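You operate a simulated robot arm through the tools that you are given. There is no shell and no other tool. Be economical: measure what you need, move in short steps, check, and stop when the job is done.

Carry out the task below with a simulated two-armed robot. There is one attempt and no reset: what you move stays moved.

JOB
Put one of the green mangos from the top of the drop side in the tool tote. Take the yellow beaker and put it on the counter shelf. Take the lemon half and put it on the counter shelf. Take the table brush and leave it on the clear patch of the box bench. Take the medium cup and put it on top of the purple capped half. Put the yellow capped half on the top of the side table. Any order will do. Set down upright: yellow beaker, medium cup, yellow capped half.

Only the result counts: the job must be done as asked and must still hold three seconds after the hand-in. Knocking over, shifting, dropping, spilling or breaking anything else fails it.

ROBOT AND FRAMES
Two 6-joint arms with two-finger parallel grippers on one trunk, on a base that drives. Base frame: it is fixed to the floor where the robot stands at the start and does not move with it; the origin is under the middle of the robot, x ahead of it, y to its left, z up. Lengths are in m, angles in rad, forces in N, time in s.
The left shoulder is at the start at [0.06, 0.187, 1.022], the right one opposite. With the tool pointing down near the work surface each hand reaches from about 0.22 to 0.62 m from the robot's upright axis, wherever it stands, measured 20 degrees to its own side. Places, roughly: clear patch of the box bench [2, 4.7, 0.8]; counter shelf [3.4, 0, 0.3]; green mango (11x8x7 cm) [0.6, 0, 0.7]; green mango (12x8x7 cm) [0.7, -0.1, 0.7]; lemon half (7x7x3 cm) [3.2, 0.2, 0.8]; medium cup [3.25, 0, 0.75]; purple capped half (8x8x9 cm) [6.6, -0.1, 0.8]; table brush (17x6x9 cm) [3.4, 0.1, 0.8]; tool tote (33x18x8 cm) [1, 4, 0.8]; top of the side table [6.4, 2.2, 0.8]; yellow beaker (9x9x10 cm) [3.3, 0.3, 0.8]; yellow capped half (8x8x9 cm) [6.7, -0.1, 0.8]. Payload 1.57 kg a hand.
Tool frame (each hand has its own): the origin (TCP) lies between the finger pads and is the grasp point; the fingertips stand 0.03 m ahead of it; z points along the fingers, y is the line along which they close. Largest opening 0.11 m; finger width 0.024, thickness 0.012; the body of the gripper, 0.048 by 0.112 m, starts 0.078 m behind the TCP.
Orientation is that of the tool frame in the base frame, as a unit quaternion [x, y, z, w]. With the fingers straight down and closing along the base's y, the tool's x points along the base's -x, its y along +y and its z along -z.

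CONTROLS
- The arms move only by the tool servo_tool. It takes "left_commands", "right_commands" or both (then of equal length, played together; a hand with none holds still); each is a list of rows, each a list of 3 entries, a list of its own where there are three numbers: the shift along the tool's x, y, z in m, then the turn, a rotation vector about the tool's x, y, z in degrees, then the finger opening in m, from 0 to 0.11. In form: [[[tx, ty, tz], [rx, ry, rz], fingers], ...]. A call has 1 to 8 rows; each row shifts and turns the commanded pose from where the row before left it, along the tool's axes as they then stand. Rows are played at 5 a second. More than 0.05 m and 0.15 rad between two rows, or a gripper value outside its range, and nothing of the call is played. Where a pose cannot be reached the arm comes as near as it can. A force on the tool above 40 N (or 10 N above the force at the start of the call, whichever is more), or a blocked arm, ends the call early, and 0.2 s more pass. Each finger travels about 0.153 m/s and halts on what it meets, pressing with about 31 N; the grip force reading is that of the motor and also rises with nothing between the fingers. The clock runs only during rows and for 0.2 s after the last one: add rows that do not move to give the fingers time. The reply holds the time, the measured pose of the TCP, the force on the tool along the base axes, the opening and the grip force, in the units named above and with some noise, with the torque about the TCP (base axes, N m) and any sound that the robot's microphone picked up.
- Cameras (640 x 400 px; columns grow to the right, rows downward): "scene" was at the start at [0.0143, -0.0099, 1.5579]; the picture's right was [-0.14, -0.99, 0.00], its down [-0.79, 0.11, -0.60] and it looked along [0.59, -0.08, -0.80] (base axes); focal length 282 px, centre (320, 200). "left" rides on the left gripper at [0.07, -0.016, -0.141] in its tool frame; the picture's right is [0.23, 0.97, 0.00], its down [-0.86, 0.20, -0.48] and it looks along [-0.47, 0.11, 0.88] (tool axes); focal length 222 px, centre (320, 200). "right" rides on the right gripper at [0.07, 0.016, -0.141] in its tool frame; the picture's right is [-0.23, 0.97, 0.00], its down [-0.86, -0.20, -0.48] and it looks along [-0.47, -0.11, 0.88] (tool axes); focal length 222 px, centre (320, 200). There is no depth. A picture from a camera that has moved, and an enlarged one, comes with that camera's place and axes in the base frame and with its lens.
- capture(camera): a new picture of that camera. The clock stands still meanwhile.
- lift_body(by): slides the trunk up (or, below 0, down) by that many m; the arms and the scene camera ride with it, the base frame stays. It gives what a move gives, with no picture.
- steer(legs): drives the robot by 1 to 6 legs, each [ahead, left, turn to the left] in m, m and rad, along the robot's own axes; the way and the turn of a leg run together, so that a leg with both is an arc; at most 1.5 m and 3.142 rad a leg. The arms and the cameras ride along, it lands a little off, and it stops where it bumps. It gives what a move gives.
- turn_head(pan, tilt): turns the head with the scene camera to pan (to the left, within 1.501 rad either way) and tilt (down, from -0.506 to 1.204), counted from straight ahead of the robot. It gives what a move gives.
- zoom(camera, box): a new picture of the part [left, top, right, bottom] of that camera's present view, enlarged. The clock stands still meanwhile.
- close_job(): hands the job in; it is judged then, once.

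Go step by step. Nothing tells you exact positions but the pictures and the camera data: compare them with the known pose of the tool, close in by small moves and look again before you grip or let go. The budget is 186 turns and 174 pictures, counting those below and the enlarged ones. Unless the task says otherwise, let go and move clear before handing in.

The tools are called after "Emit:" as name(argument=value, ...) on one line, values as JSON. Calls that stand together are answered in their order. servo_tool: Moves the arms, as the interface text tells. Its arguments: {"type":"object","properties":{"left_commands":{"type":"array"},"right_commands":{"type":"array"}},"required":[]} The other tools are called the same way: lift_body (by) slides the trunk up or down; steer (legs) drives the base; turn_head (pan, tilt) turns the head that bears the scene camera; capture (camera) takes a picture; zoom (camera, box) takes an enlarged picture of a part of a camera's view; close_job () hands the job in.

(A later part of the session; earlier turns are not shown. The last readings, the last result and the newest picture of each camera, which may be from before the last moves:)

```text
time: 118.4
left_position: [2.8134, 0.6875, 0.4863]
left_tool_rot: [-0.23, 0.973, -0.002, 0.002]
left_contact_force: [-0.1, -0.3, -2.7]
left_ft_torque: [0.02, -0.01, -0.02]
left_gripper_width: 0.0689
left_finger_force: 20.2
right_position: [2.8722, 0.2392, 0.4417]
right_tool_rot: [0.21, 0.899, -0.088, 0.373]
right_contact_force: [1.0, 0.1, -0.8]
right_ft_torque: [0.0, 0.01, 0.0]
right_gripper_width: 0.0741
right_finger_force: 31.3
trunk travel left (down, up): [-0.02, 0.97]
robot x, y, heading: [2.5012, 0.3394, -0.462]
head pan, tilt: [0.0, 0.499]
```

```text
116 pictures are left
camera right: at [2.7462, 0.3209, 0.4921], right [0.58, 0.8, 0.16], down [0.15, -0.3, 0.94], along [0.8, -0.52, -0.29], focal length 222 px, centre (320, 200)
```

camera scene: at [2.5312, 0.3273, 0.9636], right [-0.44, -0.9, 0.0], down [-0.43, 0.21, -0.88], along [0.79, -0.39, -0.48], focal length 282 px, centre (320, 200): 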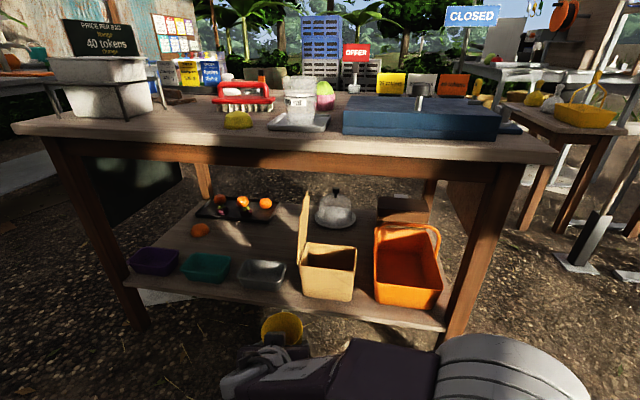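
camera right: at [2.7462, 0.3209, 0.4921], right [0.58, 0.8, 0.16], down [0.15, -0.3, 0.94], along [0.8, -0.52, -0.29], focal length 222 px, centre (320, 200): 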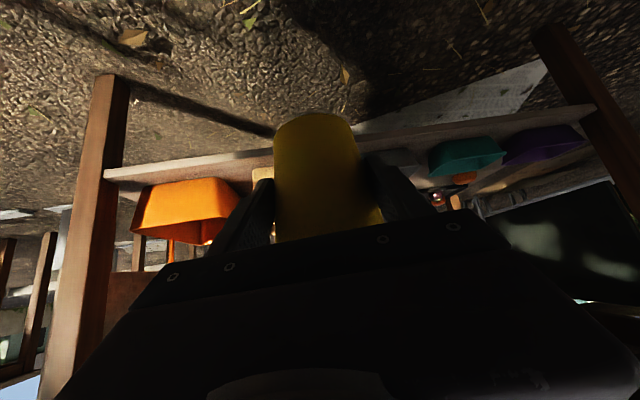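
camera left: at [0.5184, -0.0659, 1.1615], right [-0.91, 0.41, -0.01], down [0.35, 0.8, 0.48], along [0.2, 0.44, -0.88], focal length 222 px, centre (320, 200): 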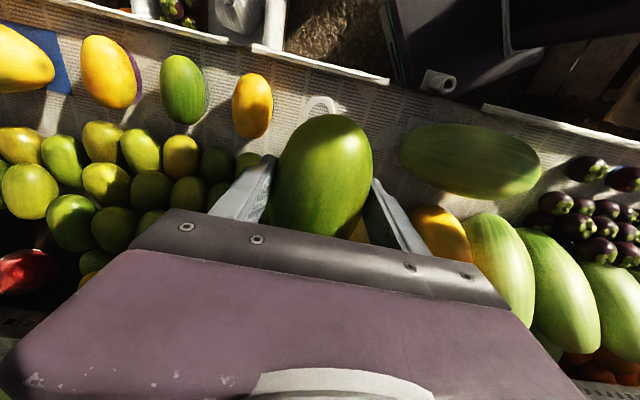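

From here the free spot behind the grey tray is at about (3.437, 0.118). I'll drive in closer with the beaker held above the tray height.

Emit:
steer(legs=[[0, 0.15, 0], [0.26, 0, 0]])

Emit:
capture(camera="scene")

Emit:
capture(camera="right")

```text
time: 121.2
left_position: [3.1148, 0.7045, 0.4865]
left_tool_rot: [-0.23, 0.973, -0.002, 0.002]
left_contact_force: [0.8, 1.1, -2.4]
left_ft_torque: [-0.04, -0.03, 0.0]
left_gripper_width: 0.069
left_finger_force: 19.6
right_position: [3.1743, 0.2592, 0.4439]
right_tool_rot: [0.211, 0.9, -0.088, 0.372]
right_contact_force: [-0.1, 0.2, -0.7]
right_ft_torque: [0.02, -0.01, 0.03]
right_gripper_width: 0.0735
right_finger_force: 30.9
trunk travel left (down, up): [-0.02, 0.97]
robot x, y, heading: [2.8065, 0.359, -0.455]
head pan, tilt: [0.0, 0.499]
```

```text
115 pictures are left
camera scene: at [2.8323, 0.3459, 0.9637], right [-0.44, -0.9, 0.0], down [-0.43, 0.21, -0.88], along [0.79, -0.39, -0.48], focal length 282 px, centre (320, 200)
```

scene: 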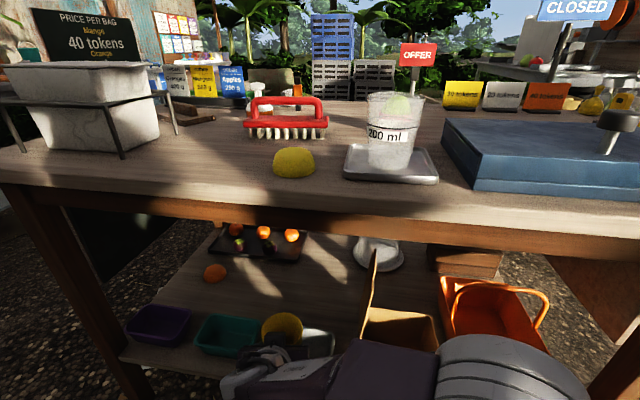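

```text
114 pictures are left
camera right: at [3.0474, 0.3394, 0.4921], right [0.58, 0.8, 0.16], down [0.15, -0.3, 0.94], along [0.8, -0.52, -0.29], focal length 222 px, centre (320, 200)
```

right: 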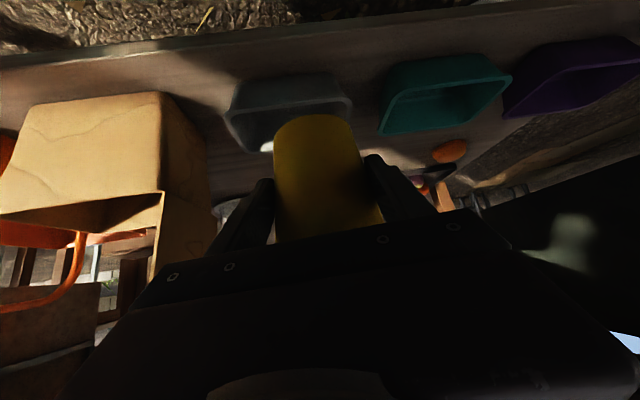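

The way in is clear: the spot is free between the trays in front and the black tray behind. I'll extend the arm straight ahead under the top.

Emit:
servo_tool(right_commands=[[[-0.03, 0, 0.03], [0, 0, 0], 0.0], [[-0.03, 0, 0.03], [0, 0, 0], 0.0], [[-0.03, 0, 0.03], [0, 0, 0], 0.0], [[-0.03, -0.003, 0.03], [0, 0, 0], 0.0], [[-0.03, -0.003, 0.03], [0, 0, 0], 0.0], [[0, 0, 0], [0, 0, 0], 0.0]])

Emit:
capture(camera="scene")

Emit:
capture(camera="right")

```text
time: 122.6
left_position: [3.1149, 0.7055, 0.4863]
left_tool_rot: [-0.23, 0.973, -0.003, 0.002]
left_contact_force: [-0.4, -0.5, -2.9]
left_ft_torque: [-0.08, 0.02, 0.0]
left_gripper_width: 0.0691
left_finger_force: 19.4
right_position: [3.3608, 0.1586, 0.4416]
right_tool_rot: [0.211, 0.9, -0.088, 0.372]
right_contact_force: [-0.3, -0.5, -0.2]
right_ft_torque: [0.01, 0.01, 0.06]
right_gripper_width: 0.0738
right_finger_force: 30.9
trunk travel left (down, up): [-0.02, 0.97]
robot x, y, heading: [2.8048, 0.3588, -0.461]
head pan, tilt: [0.0, 0.499]
```

```text
113 pictures are left
camera scene: at [2.8325, 0.3458, 0.9637], right [-0.44, -0.9, 0.0], down [-0.43, 0.21, -0.88], along [0.79, -0.39, -0.48], focal length 282 px, centre (320, 200)
```

scene: 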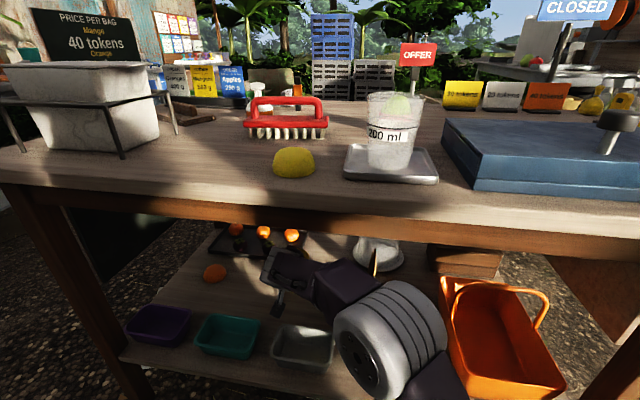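

```text
112 pictures are left
camera right: at [3.2349, 0.24, 0.492], right [0.58, 0.8, 0.16], down [0.15, -0.3, 0.94], along [0.8, -0.52, -0.29], focal length 222 px, centre (320, 200)
```

right: 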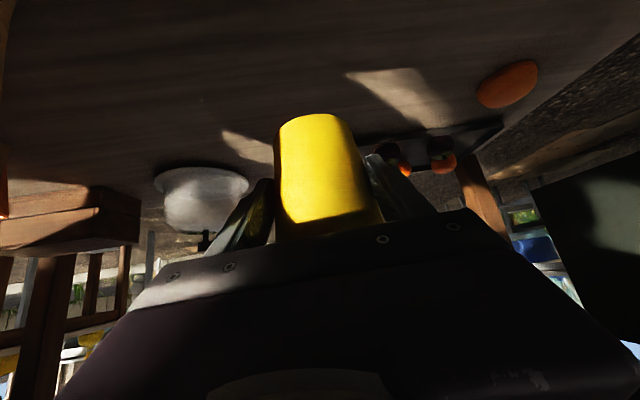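

The arm fits under the top. I'll extend 6 cm more, then lower gently until the beaker stands on the shelf.

Emit:
servo_tool(right_commands=[[[-0.022, 0, 0.022], [0, 0, 0], 0.0], [[-0.021, 0, 0.021], [0, 0, 0], 0.0], [[0.02, 0, 0.02], [0, 0, 0], 0.0], [[0.02, 0, 0.02], [0, 0, 0], 0.0], [[0.018, 0, 0.018], [0, 0, 0], 0.0], [[0, 0, 0], [0, 0, 0], 0.0]])

Emit:
capture(camera="right")

Emit:
capture(camera="scene")

```text
time: 124.0
left_position: [3.1145, 0.7056, 0.4877]
left_tool_rot: [-0.23, 0.973, -0.003, 0.001]
left_contact_force: [-0.3, 0.4, -2.8]
left_ft_torque: [0.0, -0.02, 0.02]
left_gripper_width: 0.0691
left_finger_force: 19.7
right_position: [3.4151, 0.1307, 0.3587]
right_tool_rot: [0.21, 0.9, -0.087, 0.373]
right_contact_force: [-0.7, 0.7, 0.1]
right_ft_torque: [-0.01, 0.06, 0.01]
right_gripper_width: 0.0738
right_finger_force: 31.0
trunk travel left (down, up): [-0.02, 0.97]
robot x, y, heading: [2.8068, 0.3584, -0.46]
head pan, tilt: [0.0, 0.499]
```

```text
111 pictures are left
camera right: at [3.2892, 0.2121, 0.4096], right [0.58, 0.8, 0.16], down [0.15, -0.3, 0.94], along [0.8, -0.52, -0.29], focal length 222 px, centre (320, 200)
```

right: 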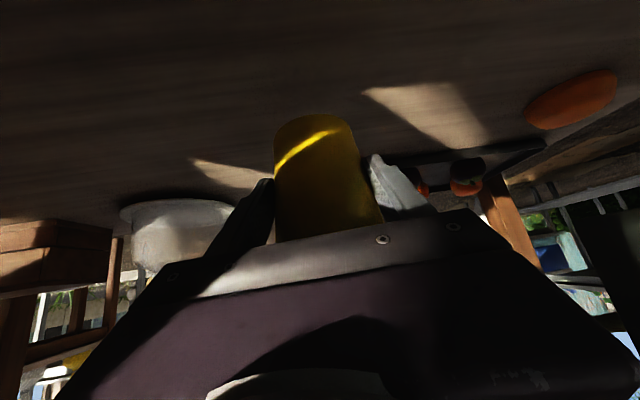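

```text
110 pictures are left
camera scene: at [2.8325, 0.3458, 0.9637], right [-0.44, -0.9, 0.0], down [-0.43, 0.21, -0.88], along [0.79, -0.39, -0.48], focal length 282 px, centre (320, 200)
```

scene: 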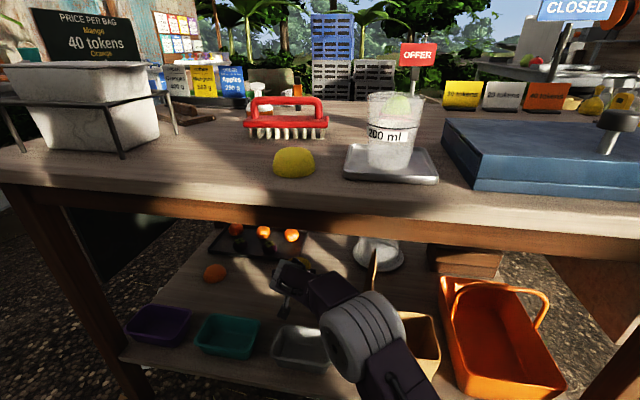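

The beaker bottom should be about 2–3 cm above the shelf. I'll lower in small steps, watching the force.

Emit:
servo_tool(right_commands=[[[0.006, 0, 0.006], [0, 0, 0], 0.0], [[0.006, 0, 0.006], [0, 0, 0], 0.0], [[0, 0, 0], [0, 0, 0], 0.0]])

Emit:
servo_tool(right_commands=[[[0.003, 0, 0.003], [0, 0, 0], 0.0], [[0, 0, 0], [0, 0, 0], 0.0]])

```text
time: 124.8
left_position: [3.1134, 0.7061, 0.4872]
left_tool_rot: [-0.229, 0.973, -0.002, 0.002]
left_contact_force: [-1.0, 0.2, -1.9]
left_ft_torque: [-0.01, 0.0, -0.01]
left_gripper_width: 0.069
left_finger_force: 19.6
right_position: [3.4153, 0.1315, 0.3447]
right_tool_rot: [0.21, 0.9, -0.088, 0.373]
right_contact_force: [1.1, -1.1, -1.3]
right_ft_torque: [-0.01, 0.01, 0.01]
right_gripper_width: 0.0737
right_finger_force: 30.9
trunk travel left (down, up): [-0.02, 0.97]
robot x, y, heading: [2.8031, 0.359, -0.455]
head pan, tilt: [0.0, 0.499]
```

```text
time: 125.4
left_position: [3.115, 0.7051, 0.4862]
left_tool_rot: [-0.231, 0.973, -0.002, 0.002]
left_contact_force: [-0.2, -0.4, -2.5]
left_ft_torque: [-0.03, 0.0, 0.01]
left_gripper_width: 0.069
left_finger_force: 19.9
right_position: [3.4149, 0.1311, 0.3399]
right_tool_rot: [0.211, 0.899, -0.088, 0.372]
right_contact_force: [-0.5, -0.4, -1.2]
right_ft_torque: [-0.04, 0.0, -0.01]
right_gripper_width: 0.0733
right_finger_force: 31.5
trunk travel left (down, up): [-0.02, 0.97]
robot x, y, heading: [2.803, 0.3572, -0.458]
head pan, tilt: [0.0, 0.499]
```

No contact yet; I'll continue down by small steps.

Emit:
servo_tool(right_commands=[[[0.003, 0, 0.003], [0, 0, 0], 0.0], [[0, 0, 0], [0, 0, 0], 0.0]])

Emit:
servo_tool(right_commands=[[[0.003, 0, 0.003], [0, 0, 0], 0.0], [[0, 0, 0], [0, 0, 0], 0.0]])

Emit:
capture(camera="right")

```text
time: 126.0
left_position: [3.1152, 0.7056, 0.487]
left_tool_rot: [-0.23, 0.973, -0.002, 0.001]
left_contact_force: [0.2, -0.1, -3.3]
left_ft_torque: [-0.02, 0.01, 0.02]
left_gripper_width: 0.0689
left_finger_force: 19.5
right_position: [3.4152, 0.1306, 0.3351]
right_tool_rot: [0.211, 0.899, -0.088, 0.372]
right_contact_force: [0.5, 0.3, -0.6]
right_ft_torque: [-0.04, -0.02, -0.02]
right_gripper_width: 0.0738
right_finger_force: 31.2
trunk travel left (down, up): [-0.02, 0.97]
robot x, y, heading: [2.8035, 0.3575, -0.455]
head pan, tilt: [0.0, 0.499]
```

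```text
time: 126.6
left_position: [3.1146, 0.7046, 0.4856]
left_tool_rot: [-0.23, 0.973, -0.002, 0.001]
left_contact_force: [-0.4, -0.4, -2.9]
left_ft_torque: [-0.02, -0.01, 0.01]
left_gripper_width: 0.0691
left_finger_force: 20.2
right_position: [3.4168, 0.1305, 0.3313]
right_tool_rot: [0.211, 0.9, -0.088, 0.372]
right_contact_force: [-0.1, 0.0, -0.7]
right_ft_torque: [0.01, 0.0, 0.01]
right_gripper_width: 0.0737
right_finger_force: 30.4
trunk travel left (down, up): [-0.02, 0.97]
robot x, y, heading: [2.8045, 0.357, -0.458]
head pan, tilt: [0.0, 0.499]
```

```text
109 pictures are left
camera right: at [3.2893, 0.2123, 0.3809], right [0.58, 0.8, 0.16], down [0.15, -0.3, 0.94], along [0.8, -0.52, -0.29], focal length 222 px, centre (320, 200)
```

right: 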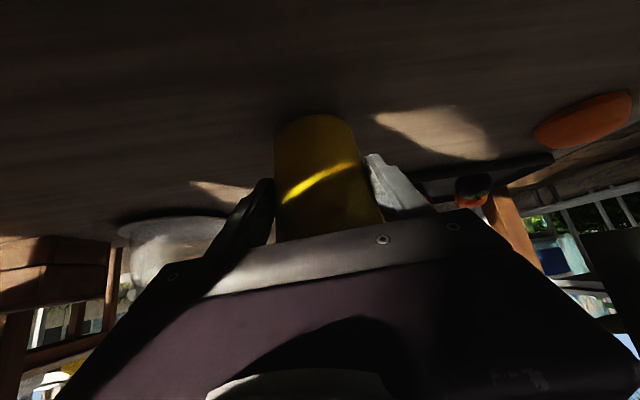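

Using the light patch, the shelf is near z 0.265, so about 8 mm remain.

Emit:
servo_tool(right_commands=[[[0.003, 0, 0.003], [0, 0, 0], 0.0], [[0.0015, 0, 0.0015], [0, 0, 0], 0.0], [[0, 0, 0], [0, 0, 0], 0.0]])

Emit:
servo_tool(right_commands=[[[0.003, 0, 0.003], [0, 0, 0], 0.0], [[0, 0, 0], [0, 0, 0], 0.0]])

```text
time: 127.4
left_position: [3.115, 0.7055, 0.4869]
left_tool_rot: [-0.23, 0.973, -0.002, 0.002]
left_contact_force: [0.3, -0.2, -3.9]
left_ft_torque: [0.02, -0.01, 0.03]
left_gripper_width: 0.0692
left_finger_force: 19.5
right_position: [3.4151, 0.1319, 0.3254]
right_tool_rot: [0.211, 0.899, -0.088, 0.373]
right_contact_force: [-0.2, 1.0, -0.8]
right_ft_torque: [0.01, 0.02, -0.01]
right_gripper_width: 0.0736
right_finger_force: 31.0
trunk travel left (down, up): [-0.02, 0.97]
robot x, y, heading: [2.803, 0.3586, -0.458]
head pan, tilt: [0.0, 0.499]
```

```text
time: 128.0
left_position: [3.1146, 0.7042, 0.4864]
left_tool_rot: [-0.23, 0.973, -0.002, 0.001]
left_contact_force: [-0.2, -0.5, -2.8]
left_ft_torque: [-0.03, 0.01, -0.03]
left_gripper_width: 0.0689
left_finger_force: 19.9
right_position: [3.4154, 0.1311, 0.3201]
right_tool_rot: [0.211, 0.9, -0.088, 0.372]
right_contact_force: [-0.7, -0.5, -0.4]
right_ft_torque: [-0.01, -0.01, 0.0]
right_gripper_width: 0.0738
right_finger_force: 30.9
trunk travel left (down, up): [-0.02, 0.97]
robot x, y, heading: [2.8065, 0.3596, -0.458]
head pan, tilt: [0.0, 0.499]
```

Emit:
servo_tool(right_commands=[[[0.0025, 0, 0.0025], [0, 0, 0], 0.0], [[0, 0, 0], [0, 0, 0], 0.0]])

Emit:
servo_tool(right_commands=[[[0.0025, 0, 0.0025], [0, 0, 0], 0.0], [[0, 0, 0], [0, 0, 0], 0.0]])

Emit:
capture(camera="right")

```text
time: 128.6
left_position: [3.1155, 0.7055, 0.4864]
left_tool_rot: [-0.23, 0.973, -0.003, 0.001]
left_contact_force: [-0.9, 0.1, -2.3]
left_ft_torque: [0.0, 0.02, -0.01]
left_gripper_width: 0.0689
left_finger_force: 20.4
right_position: [3.4155, 0.1316, 0.3168]
right_tool_rot: [0.21, 0.9, -0.087, 0.373]
right_contact_force: [-0.4, -0.1, -0.1]
right_ft_torque: [-0.02, 0.06, 0.05]
right_gripper_width: 0.0736
right_finger_force: 30.9
trunk travel left (down, up): [-0.02, 0.97]
robot x, y, heading: [2.8044, 0.3558, -0.458]
head pan, tilt: [0.0, 0.499]
```

```text
time: 129.2
left_position: [3.115, 0.7052, 0.4874]
left_tool_rot: [-0.23, 0.973, -0.002, 0.002]
left_contact_force: [-0.1, 0.0, -1.5]
left_ft_torque: [-0.02, 0.06, 0.02]
left_gripper_width: 0.0688
left_finger_force: 20.5
right_position: [3.4157, 0.1318, 0.3162]
right_tool_rot: [0.211, 0.899, -0.087, 0.375]
right_contact_force: [0.7, -1.9, 9.5]
right_ft_torque: [0.15, -0.17, -0.01]
right_gripper_width: 0.0739
right_finger_force: 30.9
trunk travel left (down, up): [-0.02, 0.97]
robot x, y, heading: [2.8029, 0.3595, -0.462]
head pan, tilt: [0.0, 0.499]
```

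```text
108 pictures are left
camera right: at [3.2892, 0.2128, 0.3646], right [0.58, 0.8, 0.16], down [0.15, -0.3, 0.94], along [0.8, -0.52, -0.29], focal length 222 px, centre (320, 200)
```

right: 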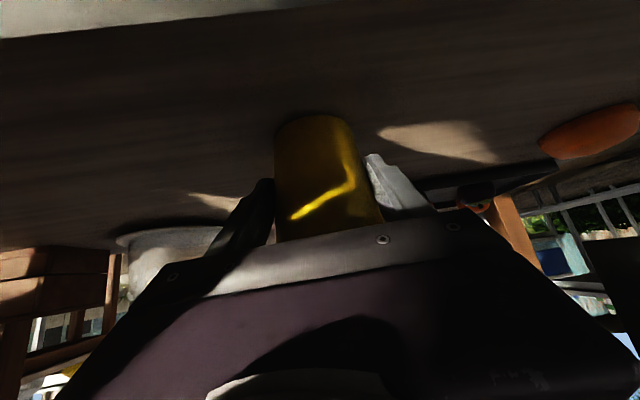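

The beaker touches the shelf (about 10 N up). I'll open and withdraw along the tool axis.

Emit:
servo_tool(right_commands=[[[-0.001, 0, -0.001], [0, 0, 0], 0.08], [[0, 0, 0], [0, 0, 0], 0.095], [[0, 0, 0], [0, 0, 0], 0.11], [[0, 0, 0], [0, 0, 0], 0.11], [[0, 0, -0.02], [0, 0, 0], 0.11], [[0, 0, -0.03], [0, 0, 0], 0.11], [[0, 0, -0.03], [0, 0, 0], 0.11], [[0, 0, -0.03], [0, 0, 0], 0.11]])

Emit:
capture(camera="right")

Emit:
capture(camera="scene")

```text
time: 131.0
left_position: [3.1146, 0.7059, 0.4858]
left_tool_rot: [-0.23, 0.973, -0.002, 0.002]
left_contact_force: [-0.5, 0.3, -2.7]
left_ft_torque: [0.0, 0.03, -0.02]
left_gripper_width: 0.069
left_finger_force: 20.1
right_position: [3.3447, 0.1665, 0.3901]
right_tool_rot: [0.211, 0.9, -0.088, 0.372]
right_contact_force: [-0.4, -0.8, 0.8]
right_ft_torque: [0.03, 0.03, 0.0]
right_gripper_width: 0.11
right_finger_force: 0.2
trunk travel left (down, up): [-0.02, 0.97]
robot x, y, heading: [2.8083, 0.3595, -0.462]
head pan, tilt: [0.0, 0.499]
```

```text
107 pictures are left
camera right: at [3.2188, 0.2481, 0.4402], right [0.58, 0.8, 0.16], down [0.15, -0.3, 0.94], along [0.8, -0.52, -0.29], focal length 222 px, centre (320, 200)
```

right: 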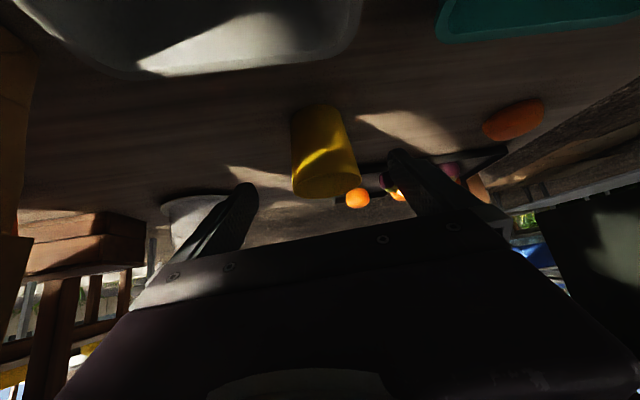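

```text
106 pictures are left
camera scene: at [2.8325, 0.3458, 0.9637], right [-0.44, -0.9, 0.0], down [-0.43, 0.21, -0.88], along [0.79, -0.39, -0.48], focal length 282 px, centre (320, 200)
```

scene: 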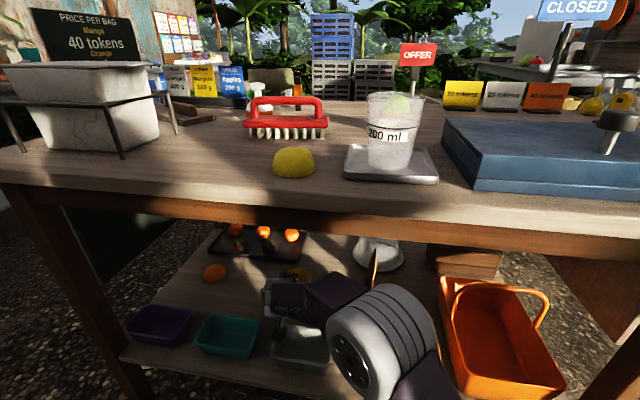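

The beaker stands upright on the shelf. I'll withdraw the way I came, back the robot off and raise the trunk for the lemon half.

Emit:
servo_tool(right_commands=[[[-0.01, 0, -0.025], [0, 0, 0], 0.11], [[0.01, 0, -0.035], [0, 0, 0], 0.11], [[0.028, 0, -0.03], [0, 0, 0], 0.11], [[0.03, 0, -0.03], [0, 0, 0], 0.11], [[0.03, 0, -0.03], [0, 0, 0], 0.11], [[0, 0, 0], [0, 0, 0], 0.11]])

Emit:
steer(legs=[[-0.26, -0.05, 0]])

Emit:
lift_body(by=0.35)

Emit:
lift_body(by=0.28)

Emit:
turn_head(pan=0.0, tilt=0.8)

Emit:
capture(camera="scene")

```text
time: 132.4
left_position: [3.1146, 0.7054, 0.4856]
left_tool_rot: [-0.231, 0.973, -0.002, 0.002]
left_contact_force: [0.7, -0.2, -1.8]
left_ft_torque: [0.01, 0.0, 0.02]
left_gripper_width: 0.0691
left_finger_force: 20.2
right_position: [3.1956, 0.2413, 0.435]
right_tool_rot: [0.21, 0.9, -0.088, 0.372]
right_contact_force: [0.2, 1.3, -1.4]
right_ft_torque: [-0.01, 0.01, -0.02]
right_gripper_width: 0.1102
right_finger_force: 0.1
trunk travel left (down, up): [-0.02, 0.97]
robot x, y, heading: [2.8027, 0.3613, -0.46]
head pan, tilt: [0.0, 0.499]
```

```text
time: 134.3
left_position: [2.8547, 0.7775, 0.4867]
left_tool_rot: [-0.231, 0.973, -0.003, 0.002]
left_contact_force: [0.1, 0.0, -2.5]
left_ft_torque: [0.01, 0.03, -0.03]
left_gripper_width: 0.0691
left_finger_force: 19.7
right_position: [2.9372, 0.3126, 0.4352]
right_tool_rot: [0.21, 0.9, -0.088, 0.373]
right_contact_force: [-0.1, -0.4, -0.8]
right_ft_torque: [-0.01, 0.01, 0.01]
right_gripper_width: 0.11
right_finger_force: 0.1
trunk travel left (down, up): [-0.02, 0.97]
robot x, y, heading: [2.5413, 0.4299, -0.456]
head pan, tilt: [0.0, 0.499]
```

```text
time: 137.7
left_position: [2.8549, 0.7769, 0.8355]
left_tool_rot: [-0.232, 0.973, -0.003, 0.001]
left_contact_force: [0.3, -0.1, -3.0]
left_ft_torque: [-0.01, 0.03, 0.02]
left_gripper_width: 0.069
left_finger_force: 19.7
right_position: [2.9379, 0.3125, 0.785]
right_tool_rot: [0.21, 0.9, -0.087, 0.372]
right_contact_force: [0.3, 0.8, -0.4]
right_ft_torque: [-0.04, -0.02, 0.01]
right_gripper_width: 0.11
right_finger_force: 0.0
trunk travel left (down, up): [-0.37, 0.62]
robot x, y, heading: [2.5488, 0.4298, -0.46]
head pan, tilt: [0.0, 0.499]
```

```text
time: 140.6
left_position: [2.8561, 0.7776, 1.1167]
left_tool_rot: [-0.231, 0.973, -0.003, 0.001]
left_contact_force: [-0.4, -0.1, -3.1]
left_ft_torque: [-0.01, -0.06, 0.0]
left_gripper_width: 0.0691
left_finger_force: 20.2
right_position: [2.937, 0.3129, 1.0663]
right_tool_rot: [0.21, 0.9, -0.089, 0.372]
right_contact_force: [0.5, -0.3, -0.4]
right_ft_torque: [-0.03, -0.01, 0.01]
right_gripper_width: 0.11
right_finger_force: 0.0
trunk travel left (down, up): [-0.65, 0.34]
robot x, y, heading: [2.5423, 0.4326, -0.455]
head pan, tilt: [0.0, 0.499]
```

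```text
time: 141.4
left_position: [2.8551, 0.7777, 1.1171]
left_tool_rot: [-0.231, 0.973, -0.002, 0.001]
left_contact_force: [-0.3, 1.1, -1.9]
left_ft_torque: [-0.04, 0.04, -0.01]
left_gripper_width: 0.069
left_finger_force: 19.4
right_position: [2.9379, 0.3127, 1.0659]
right_tool_rot: [0.21, 0.9, -0.088, 0.372]
right_contact_force: [-0.5, 1.0, -0.5]
right_ft_torque: [-0.02, 0.0, -0.02]
right_gripper_width: 0.1098
right_finger_force: 0.1
trunk travel left (down, up): [-0.65, 0.34]
robot x, y, heading: [2.5437, 0.4322, -0.454]
head pan, tilt: [0.0, 0.799]
```

```text
105 pictures are left
camera scene: at [2.5644, 0.4221, 1.5678], right [-0.44, -0.9, 0.0], down [-0.64, 0.32, -0.7], along [0.63, -0.31, -0.72], focal length 282 px, centre (320, 200)
```

scene: 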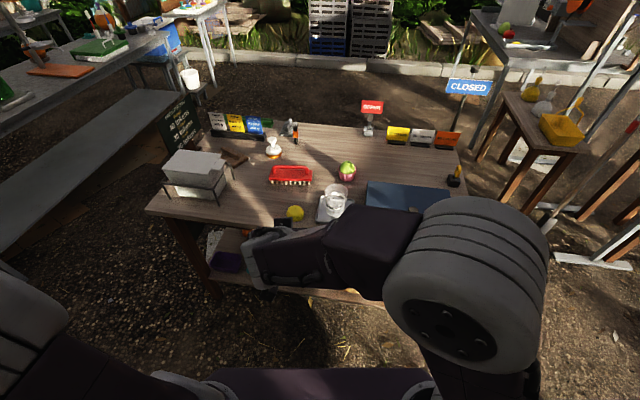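

The lemon half is at about (3.198, 0.21). I'll drive back in, reduce the pitch to 30° and narrow the opening so the finger clears the cup's tray.

Emit:
steer(legs=[[0.2, 0.12, 0]])

Emit:
servo_tool(right_commands=[[[0, 0, 0], [0, 7.5, 0], 0.1], [[0, 0, 0], [0, 7.5, 0], 0.09], [[0, 0, 0], [0, 0, 0], 0.09]])

Emit:
capture(camera="right")

```text
time: 143.1
left_position: [3.0875, 0.7961, 1.1159]
left_tool_rot: [-0.232, 0.973, -0.002, 0.001]
left_contact_force: [0.3, 0.4, -1.5]
left_ft_torque: [-0.01, 0.0, -0.02]
left_gripper_width: 0.0689
left_finger_force: 19.9
right_position: [3.1725, 0.3327, 1.0654]
right_tool_rot: [0.208, 0.9, -0.087, 0.373]
right_contact_force: [-0.8, -0.8, -0.1]
right_ft_torque: [-0.01, 0.0, 0.04]
right_gripper_width: 0.11
right_finger_force: 0.0
trunk travel left (down, up): [-0.65, 0.34]
robot x, y, heading: [2.7811, 0.4505, -0.45]
head pan, tilt: [0.0, 0.799]
```

```text
time: 143.9
left_position: [3.0889, 0.7966, 1.1164]
left_tool_rot: [-0.232, 0.973, -0.003, 0.001]
left_contact_force: [0.7, -0.3, -2.8]
left_ft_torque: [0.01, -0.01, -0.01]
left_gripper_width: 0.0688
left_finger_force: 20.3
right_position: [3.1714, 0.3326, 1.0655]
right_tool_rot: [0.217, 0.941, -0.058, 0.253]
right_contact_force: [0.4, -0.6, 0.5]
right_ft_torque: [-0.01, 0.0, 0.02]
right_gripper_width: 0.0901
right_finger_force: 0.1
trunk travel left (down, up): [-0.65, 0.34]
robot x, y, heading: [2.7782, 0.445, -0.451]
head pan, tilt: [0.0, 0.799]
```

```text
104 pictures are left
camera right: at [3.0616, 0.4046, 1.1527], right [0.6, 0.79, 0.11], down [0.36, -0.4, 0.84], along [0.71, -0.47, -0.53], focal length 222 px, centre (320, 200)
```

right: 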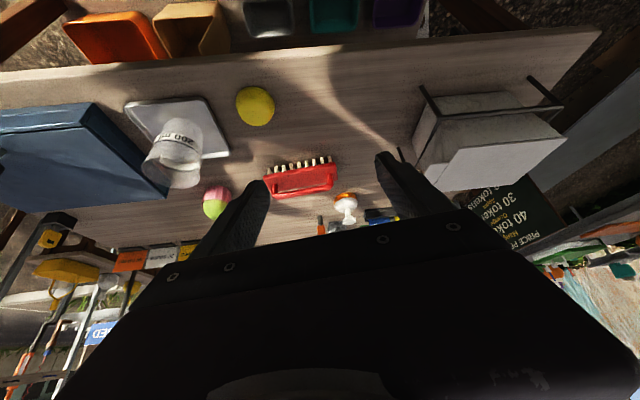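

The lemon is confirmed at (3.20, 0.208). I'll move over it and descend to about 5 cm short.

Emit:
servo_tool(right_commands=[[[0.0186, -0.0332, 0.01], [0, 0, 0], 0.09], [[0.0186, -0.0332, 0.01], [0, 0, 0], 0.09], [[0.0186, -0.0332, 0.01], [0, 0, 0], 0.09], [[0, 0, 0.04], [0, 0, 0], 0.09], [[0, 0, 0.04], [0, 0, 0], 0.09], [[0, 0, 0.04], [0, 0, 0], 0.09], [[0, 0, 0.04], [0, 0, 0], 0.09], [[0, 0, 0], [0, 0, 0], 0.09]])

Emit:
capture(camera="right")

Emit:
capture(camera="scene")

```text
time: 145.7
left_position: [3.0874, 0.7962, 1.116]
left_tool_rot: [-0.233, 0.973, -0.003, 0.002]
left_contact_force: [0.3, -0.6, -2.0]
left_ft_torque: [0.0, 0.01, 0.0]
left_gripper_width: 0.069
left_finger_force: 20.1
right_position: [3.1688, 0.22, 0.8745]
right_tool_rot: [0.218, 0.941, -0.059, 0.252]
right_contact_force: [-1.1, 1.0, 0.4]
right_ft_torque: [-0.03, -0.03, -0.01]
right_gripper_width: 0.0903
right_finger_force: 0.0
trunk travel left (down, up): [-0.65, 0.34]
robot x, y, heading: [2.7785, 0.453, -0.456]
head pan, tilt: [0.0, 0.799]
```

```text
103 pictures are left
camera right: at [3.0581, 0.2923, 0.9606], right [0.6, 0.79, 0.11], down [0.36, -0.4, 0.84], along [0.71, -0.47, -0.53], focal length 222 px, centre (320, 200)
```

right: 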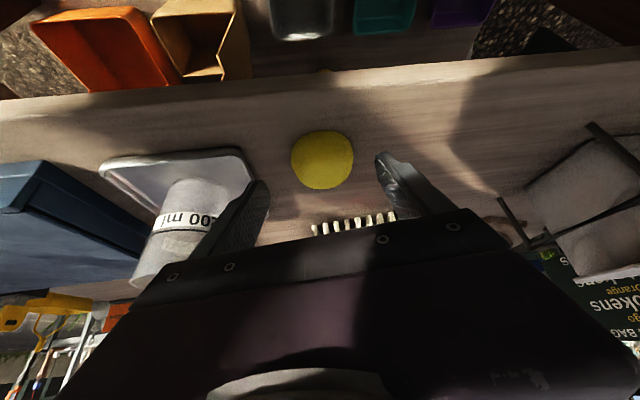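

```text
102 pictures are left
camera scene: at [2.7974, 0.4401, 1.5678], right [-0.44, -0.9, 0.0], down [-0.64, 0.31, -0.7], along [0.63, -0.31, -0.72], focal length 282 px, centre (320, 200)
```

scene: 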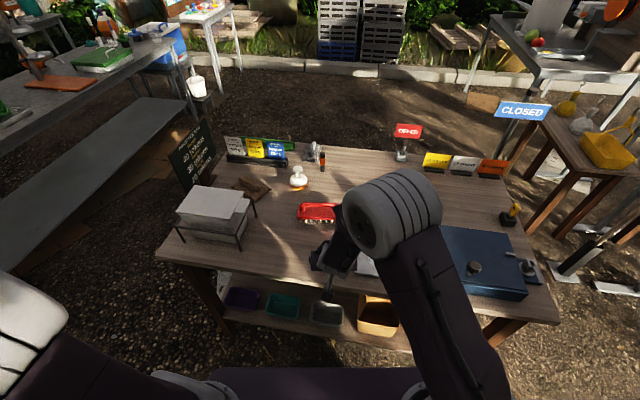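

The lemon is centred; the cup's tray edge is only about 6 cm to its right, so I'll narrow the opening to 0.084 and finish the descent.

Emit:
servo_tool(right_commands=[[[0, 0.003, 0.015], [0, 0, 0], 0.084], [[0, 0, 0.018], [0, 0, 0], 0.084], [[0, 0, 0.015], [0, 0, 0], 0.084], [[0, 0, 0], [0, 0, 0], 0.084]])

Emit:
capture(camera="right")

```text
time: 146.7
left_position: [3.0881, 0.7955, 1.1172]
left_tool_rot: [-0.232, 0.973, -0.002, 0.001]
left_contact_force: [-0.2, -1.1, -2.5]
left_ft_torque: [-0.03, -0.02, 0.05]
left_gripper_width: 0.069
left_finger_force: 20.3
right_position: [3.1927, 0.2144, 0.8321]
right_tool_rot: [0.218, 0.941, -0.06, 0.252]
right_contact_force: [-2.6, 0.9, 4.4]
right_ft_torque: [0.17, 0.0, 0.09]
right_gripper_width: 0.0838
right_finger_force: 0.0
trunk travel left (down, up): [-0.65, 0.34]
robot x, y, heading: [2.7792, 0.4459, -0.454]
head pan, tilt: [0.0, 0.799]
```

```text
101 pictures are left
camera right: at [3.083, 0.2859, 0.9186], right [0.6, 0.79, 0.11], down [0.36, -0.4, 0.84], along [0.71, -0.47, -0.53], focal length 222 px, centre (320, 200)
```

right: 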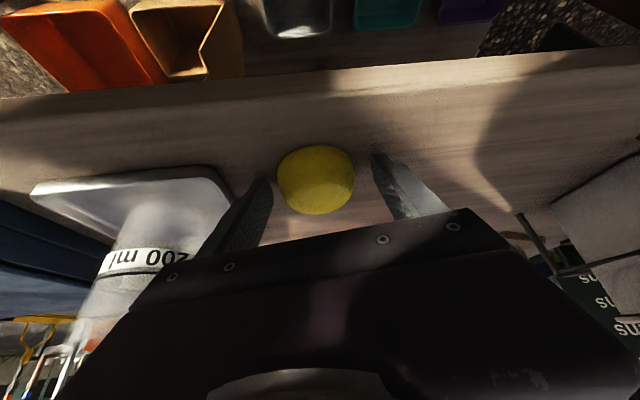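

The tips just touch the table. I'll back off a millimetre and close on the lemon.

Emit:
servo_tool(right_commands=[[[0, 0, -0.002], [0, 0, 0], 0.08], [[0, 0, 0], [0, 0, 0], 0.065], [[0, 0, 0], [0, 0, 0], 0.04], [[0, 0, 0], [0, 0, 0], 0.02], [[0, 0, 0], [0, 0, 0], 0.02]])

Emit:
servo_tool(right_commands=[[[-0.0025, 0, -0.0043], [0, 0, 0], 0.0], [[-0.0025, 0, -0.0043], [0, 0, 0], 0.0], [[-0.005, 0, -0.0087], [0, 0, 0], 0.0], [[0, 0, 0], [0, 0, 0], 0.0]])

Emit:
capture(camera="right")

```text
time: 147.9
left_position: [3.0879, 0.797, 1.1165]
left_tool_rot: [-0.232, 0.973, -0.002, 0.001]
left_contact_force: [-0.9, -0.7, -1.9]
left_ft_torque: [-0.03, 0.03, 0.01]
left_gripper_width: 0.0689
left_finger_force: 19.8
right_position: [3.1922, 0.2135, 0.833]
right_tool_rot: [0.218, 0.941, -0.059, 0.253]
right_contact_force: [-0.3, -0.4, 0.2]
right_ft_torque: [0.03, 0.01, 0.02]
right_gripper_width: 0.0624
right_finger_force: 31.3
trunk travel left (down, up): [-0.65, 0.34]
robot x, y, heading: [2.7788, 0.4499, -0.456]
head pan, tilt: [0.0, 0.799]
```

```text
time: 148.9
left_position: [3.089, 0.7969, 1.1161]
left_tool_rot: [-0.233, 0.972, -0.002, 0.001]
left_contact_force: [-0.4, 0.5, -2.7]
left_ft_torque: [-0.01, 0.04, 0.03]
left_gripper_width: 0.0689
left_finger_force: 20.0
right_position: [3.1926, 0.2135, 0.8532]
right_tool_rot: [0.218, 0.941, -0.059, 0.252]
right_contact_force: [-0.5, 0.3, -1.7]
right_ft_torque: [-0.02, 0.0, 0.03]
right_gripper_width: 0.0626
right_finger_force: 31.0
trunk travel left (down, up): [-0.65, 0.34]
robot x, y, heading: [2.7794, 0.4479, -0.453]
head pan, tilt: [0.0, 0.799]
```

```text
100 pictures are left
camera right: at [3.0825, 0.2864, 0.9398], right [0.6, 0.79, 0.11], down [0.36, -0.4, 0.84], along [0.71, -0.47, -0.53], focal length 222 px, centre (320, 200)
```

right: 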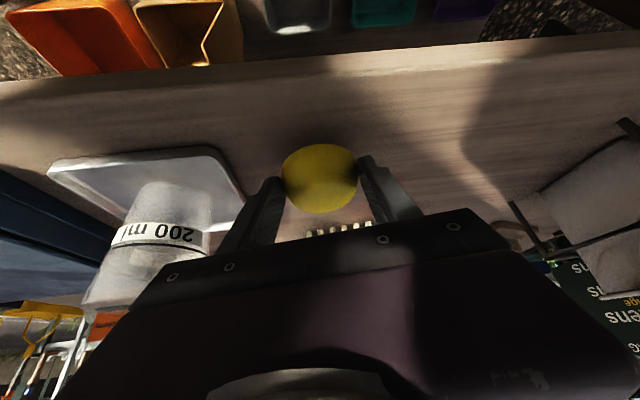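

The lemon half is held. I'll lift it away, back off and lower the trunk as before.

Emit:
servo_tool(right_commands=[[[-0.01, 0, -0.0173], [0, 0, 0], 0.0], [[-0.0, 0, -0.035], [0, 0, 0], 0.0], [[0.015, 0, -0.035], [0, 0, 0], 0.0], [[0.02, 0, -0.035], [0, 0, 0], 0.0], [[0.01, 0, -0.015], [0, 0, 0], 0.0], [[0, 0, 0], [0, 0, 0], 0.0]])

Emit:
steer(legs=[[-0.24, -0.15, 0]])

Emit:
lift_body(by=-0.33)

Emit:
lift_body(by=-0.3)

Emit:
turn_head(pan=0.0, tilt=0.5)

Emit:
capture(camera="scene")

```text
time: 150.3
left_position: [3.0881, 0.7953, 1.1154]
left_tool_rot: [-0.233, 0.973, -0.002, 0.002]
left_contact_force: [0.8, -0.3, -2.8]
left_ft_torque: [-0.01, 0.01, 0.03]
left_gripper_width: 0.069
left_finger_force: 19.9
right_position: [3.1032, 0.2586, 0.955]
right_tool_rot: [0.218, 0.941, -0.06, 0.252]
right_contact_force: [0.5, -0.2, -0.9]
right_ft_torque: [-0.02, 0.02, 0.02]
right_gripper_width: 0.0624
right_finger_force: 30.9
trunk travel left (down, up): [-0.65, 0.34]
robot x, y, heading: [2.7793, 0.4457, -0.452]
head pan, tilt: [0.0, 0.799]
```

```text
time: 152.3
left_position: [2.8143, 0.7625, 1.1157]
left_tool_rot: [-0.231, 0.973, -0.003, 0.001]
left_contact_force: [0.3, 1.0, -3.2]
left_ft_torque: [0.04, 0.03, 0.03]
left_gripper_width: 0.0691
left_finger_force: 20.1
right_position: [2.8277, 0.2264, 0.9538]
right_tool_rot: [0.22, 0.94, -0.06, 0.252]
right_contact_force: [-0.9, 0.0, -0.5]
right_ft_torque: [-0.01, 0.02, 0.0]
right_gripper_width: 0.0628
right_finger_force: 30.8
trunk travel left (down, up): [-0.65, 0.34]
robot x, y, heading: [2.5045, 0.4129, -0.455]
head pan, tilt: [0.0, 0.799]
```

```text
time: 155.5
left_position: [2.8139, 0.763, 0.7864]
left_tool_rot: [-0.23, 0.973, -0.002, 0.001]
left_contact_force: [0.8, -0.7, -2.8]
left_ft_torque: [0.01, -0.01, -0.01]
left_gripper_width: 0.069
left_finger_force: 19.8
right_position: [2.8272, 0.2265, 0.6259]
right_tool_rot: [0.219, 0.941, -0.06, 0.252]
right_contact_force: [0.6, 0.3, -0.9]
right_ft_torque: [-0.01, 0.02, 0.02]
right_gripper_width: 0.0627
right_finger_force: 31.0
trunk travel left (down, up): [-0.32, 0.67]
robot x, y, heading: [2.5034, 0.4174, -0.459]
head pan, tilt: [0.0, 0.799]
```

```text
time: 158.5
left_position: [2.8139, 0.7635, 0.4865]
left_tool_rot: [-0.231, 0.973, -0.003, 0.001]
left_contact_force: [0.4, -0.8, -1.7]
left_ft_torque: [0.02, 0.04, 0.02]
left_gripper_width: 0.0693
left_finger_force: 20.1
right_position: [2.8278, 0.2265, 0.3249]
right_tool_rot: [0.219, 0.941, -0.06, 0.252]
right_contact_force: [-0.6, -1.0, -0.5]
right_ft_torque: [-0.05, 0.03, -0.02]
right_gripper_width: 0.0626
right_finger_force: 31.1
trunk travel left (down, up): [-0.02, 0.97]
robot x, y, heading: [2.4988, 0.4175, -0.461]
head pan, tilt: [0.0, 0.799]
```

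```text
time: 159.3
left_position: [2.8122, 0.7645, 0.4855]
left_tool_rot: [-0.231, 0.973, -0.002, 0.002]
left_contact_force: [-0.3, -0.6, -2.7]
left_ft_torque: [-0.02, 0.0, 0.0]
left_gripper_width: 0.0691
left_finger_force: 19.9
right_position: [2.8278, 0.2265, 0.3253]
right_tool_rot: [0.219, 0.941, -0.059, 0.252]
right_contact_force: [-0.4, 0.4, -0.4]
right_ft_torque: [0.0, -0.01, -0.02]
right_gripper_width: 0.0624
right_finger_force: 30.3
trunk travel left (down, up): [-0.02, 0.97]
robot x, y, heading: [2.5053, 0.4155, -0.457]
head pan, tilt: [0.0, 0.499]
```

```text
99 pictures are left
camera scene: at [2.532, 0.4038, 0.9636], right [-0.44, -0.9, 0.0], down [-0.43, 0.21, -0.88], along [0.79, -0.39, -0.48], focal length 282 px, centre (320, 200)
```

scene: 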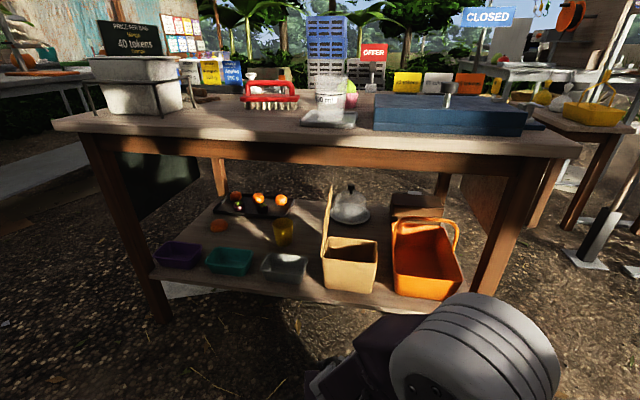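

The beaker stands well; the free place for the lemon is just left of it, around (3.47, 0.258). I'll raise the hand and drive in, avoiding the crate.

Emit:
servo_tool(right_commands=[[[-0.02, 0, -0.035], [0, 0, 0], 0.0], [[-0.02, 0, -0.035], [0, 0, 0], 0.0], [[-0.012, 0.03, -0.02], [0, 0, 0], 0.0], [[0, 0.035, 0], [0, 0, 0], 0.0], [[0, 0, 0], [0, 0, 0], 0.0]])

Emit:
steer(legs=[[0.2, 0.05, 0], [0.09, 0.18, 0]])

Emit:
capture(camera="scene")

Emit:
capture(camera="right")

```text
time: 160.5
left_position: [2.8131, 0.7642, 0.486]
left_tool_rot: [-0.232, 0.973, -0.002, 0.002]
left_contact_force: [-0.6, 0.7, -2.8]
left_ft_torque: [-0.02, 0.0, -0.01]
left_gripper_width: 0.0691
left_finger_force: 19.6
right_position: [2.8543, 0.283, 0.4306]
right_tool_rot: [0.219, 0.941, -0.059, 0.252]
right_contact_force: [0.0, -0.5, -0.2]
right_ft_torque: [-0.02, 0.02, -0.01]
right_gripper_width: 0.0628
right_finger_force: 31.2
trunk travel left (down, up): [-0.02, 0.97]
robot x, y, heading: [2.5026, 0.4172, -0.453]
head pan, tilt: [0.0, 0.499]
```

```text
time: 163.3
left_position: [3.175, 0.8401, 0.4864]
left_tool_rot: [-0.232, 0.973, -0.002, 0.002]
left_contact_force: [0.0, -0.2, -2.1]
left_ft_torque: [0.01, 0.03, 0.01]
left_gripper_width: 0.0693
left_finger_force: 20.2
right_position: [3.2181, 0.3604, 0.4291]
right_tool_rot: [0.218, 0.941, -0.059, 0.252]
right_contact_force: [0.2, 0.0, -0.1]
right_ft_torque: [0.03, 0.01, 0.0]
right_gripper_width: 0.0624
right_finger_force: 30.9
trunk travel left (down, up): [-0.02, 0.97]
robot x, y, heading: [2.8634, 0.4969, -0.458]
head pan, tilt: [0.0, 0.499]
```

```text
98 pictures are left
camera scene: at [2.8949, 0.4805, 0.9637], right [-0.44, -0.9, 0.0], down [-0.43, 0.21, -0.88], along [0.79, -0.39, -0.48], focal length 282 px, centre (320, 200)
```

scene: 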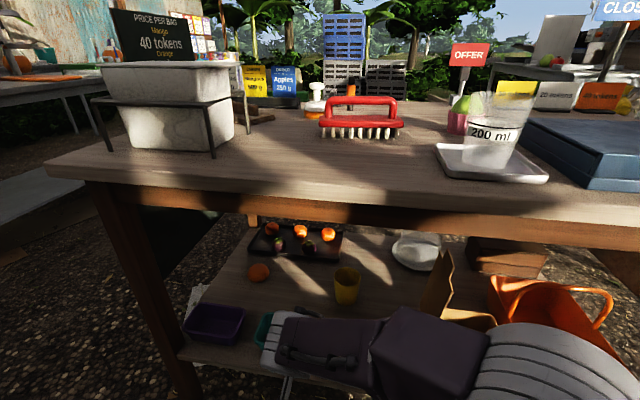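

```text
97 pictures are left
camera right: at [3.1079, 0.4325, 0.5163], right [0.61, 0.79, 0.11], down [0.36, -0.4, 0.84], along [0.71, -0.47, -0.53], focal length 222 px, centre (320, 200)
```

right: 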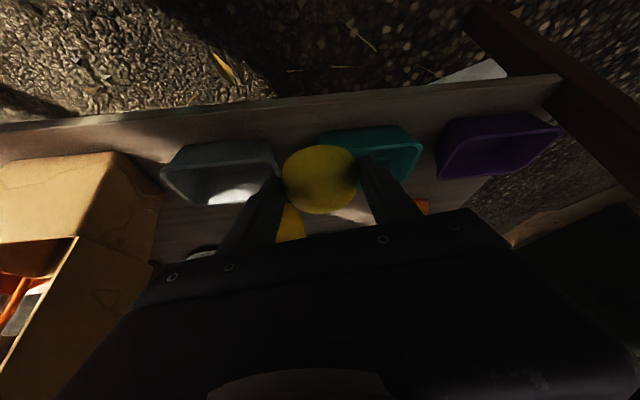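

The target spot is free. I'll extend 26 cm ahead at this height and look.

Emit:
servo_tool(right_commands=[[[-0.038, 0.003, 0.022], [0, 0, 0], 0.0], [[-0.038, 0.003, 0.022], [0, 0, 0], 0.0], [[-0.038, 0.003, 0.022], [0, 0, 0], 0.0], [[-0.038, 0.004, 0.022], [0, 0, 0], 0.0], [[-0.038, 0.004, 0.022], [0, 0, 0], 0.0], [[-0.038, 0.003, 0.022], [0, 0, 0], 0.0], [[0, 0, 0], [0, 0, 0], 0.0]])

Emit:
capture(camera="scene")

Emit:
capture(camera="right")

```text
time: 164.9
left_position: [3.1756, 0.8406, 0.4852]
left_tool_rot: [-0.231, 0.973, -0.002, 0.0]
left_contact_force: [0.1, 0.3, -2.8]
left_ft_torque: [-0.01, 0.01, -0.03]
left_gripper_width: 0.0688
left_finger_force: 20.2
right_position: [3.4627, 0.2633, 0.4294]
right_tool_rot: [0.218, 0.942, -0.058, 0.25]
right_contact_force: [0.6, 0.8, -1.4]
right_ft_torque: [-0.02, 0.0, 0.0]
right_gripper_width: 0.0628
right_finger_force: 31.1
trunk travel left (down, up): [-0.02, 0.97]
robot x, y, heading: [2.8653, 0.4908, -0.46]
head pan, tilt: [0.0, 0.499]
```

```text
96 pictures are left
camera scene: at [2.8952, 0.4804, 0.9637], right [-0.44, -0.9, 0.0], down [-0.43, 0.21, -0.88], along [0.79, -0.39, -0.48], focal length 282 px, centre (320, 200)
```

scene: 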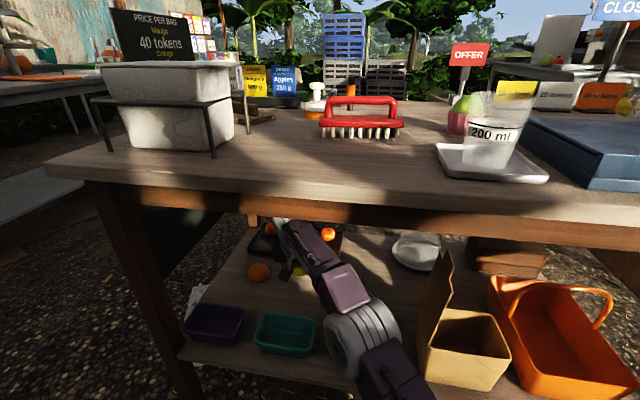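

```text
95 pictures are left
camera right: at [3.354, 0.3369, 0.5165], right [0.61, 0.79, 0.11], down [0.37, -0.4, 0.84], along [0.71, -0.47, -0.53], focal length 222 px, centre (320, 200)
```

right: 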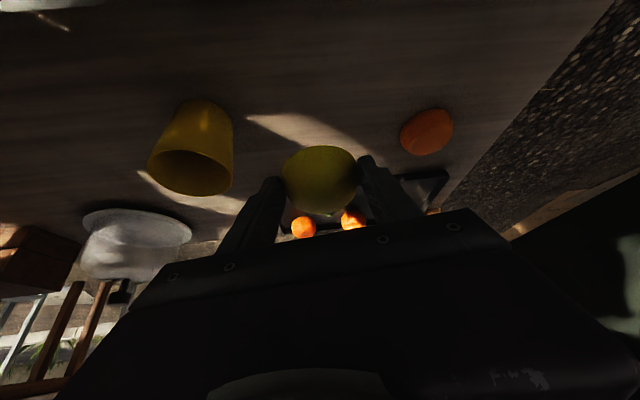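

Spacing to the beaker and the orange is fine. I'll lower most of the way, then feel for the shelf.

Emit:
servo_tool(right_commands=[[[0.0192, 0.005, 0.0332], [0, 0, 0], 0.0], [[0.0192, 0.003, 0.0332], [0, 0, 0], 0.0], [[0.0175, 0, 0.0303], [0, 0, 0], 0.0], [[0, 0, 0], [0, 0, 0], 0.0]])

Emit:
servo_tool(right_commands=[[[0.003, 0, 0.0052], [0, 0, 0], 0.0], [[0, 0, 0], [0, 0, 0], 0.0]])

Emit:
servo_tool(right_commands=[[[0.002, 0, 0.0035], [0, 0, 0], 0.0], [[0, 0, 0], [0, 0, 0], 0.0]])

Emit:
capture(camera="right")

```text
time: 165.9
left_position: [3.1756, 0.8408, 0.487]
left_tool_rot: [-0.231, 0.973, -0.002, 0.001]
left_contact_force: [0.0, 0.6, -2.2]
left_ft_torque: [-0.02, 0.03, -0.01]
left_gripper_width: 0.0689
left_finger_force: 19.9
right_position: [3.4695, 0.2706, 0.3185]
right_tool_rot: [0.219, 0.941, -0.06, 0.253]
right_contact_force: [0.3, 1.4, -1.0]
right_ft_torque: [-0.03, -0.01, 0.0]
right_gripper_width: 0.0623
right_finger_force: 31.0
trunk travel left (down, up): [-0.02, 0.97]
robot x, y, heading: [2.869, 0.4953, -0.459]
head pan, tilt: [0.0, 0.499]
```

```text
time: 166.5
left_position: [3.1757, 0.8395, 0.4862]
left_tool_rot: [-0.232, 0.973, -0.002, 0.002]
left_contact_force: [0.7, 0.2, -2.3]
left_ft_torque: [-0.02, -0.01, 0.01]
left_gripper_width: 0.069
left_finger_force: 20.4
right_position: [3.4678, 0.2692, 0.3124]
right_tool_rot: [0.218, 0.941, -0.059, 0.252]
right_contact_force: [0.2, 0.4, -0.5]
right_ft_torque: [-0.01, 0.01, -0.01]
right_gripper_width: 0.0624
right_finger_force: 31.2
trunk travel left (down, up): [-0.02, 0.97]
robot x, y, heading: [2.8652, 0.4935, -0.457]
head pan, tilt: [0.0, 0.499]
```

```text
time: 167.1
left_position: [3.1759, 0.8403, 0.487]
left_tool_rot: [-0.232, 0.973, -0.002, 0.002]
left_contact_force: [-0.7, -0.3, -2.5]
left_ft_torque: [0.0, -0.01, -0.02]
left_gripper_width: 0.0691
left_finger_force: 19.9
right_position: [3.4679, 0.27, 0.3094]
right_tool_rot: [0.219, 0.941, -0.059, 0.252]
right_contact_force: [0.9, 0.7, -1.3]
right_ft_torque: [0.0, 0.03, -0.02]
right_gripper_width: 0.0628
right_finger_force: 30.6
trunk travel left (down, up): [-0.02, 0.97]
robot x, y, heading: [2.8689, 0.4981, -0.457]
head pan, tilt: [0.0, 0.499]
```

```text
94 pictures are left
camera right: at [3.357, 0.3419, 0.3944], right [0.61, 0.79, 0.11], down [0.36, -0.4, 0.84], along [0.71, -0.47, -0.53], focal length 222 px, centre (320, 200)
```

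right: 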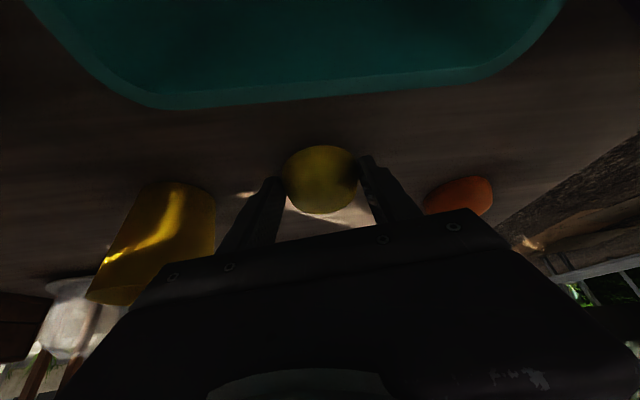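

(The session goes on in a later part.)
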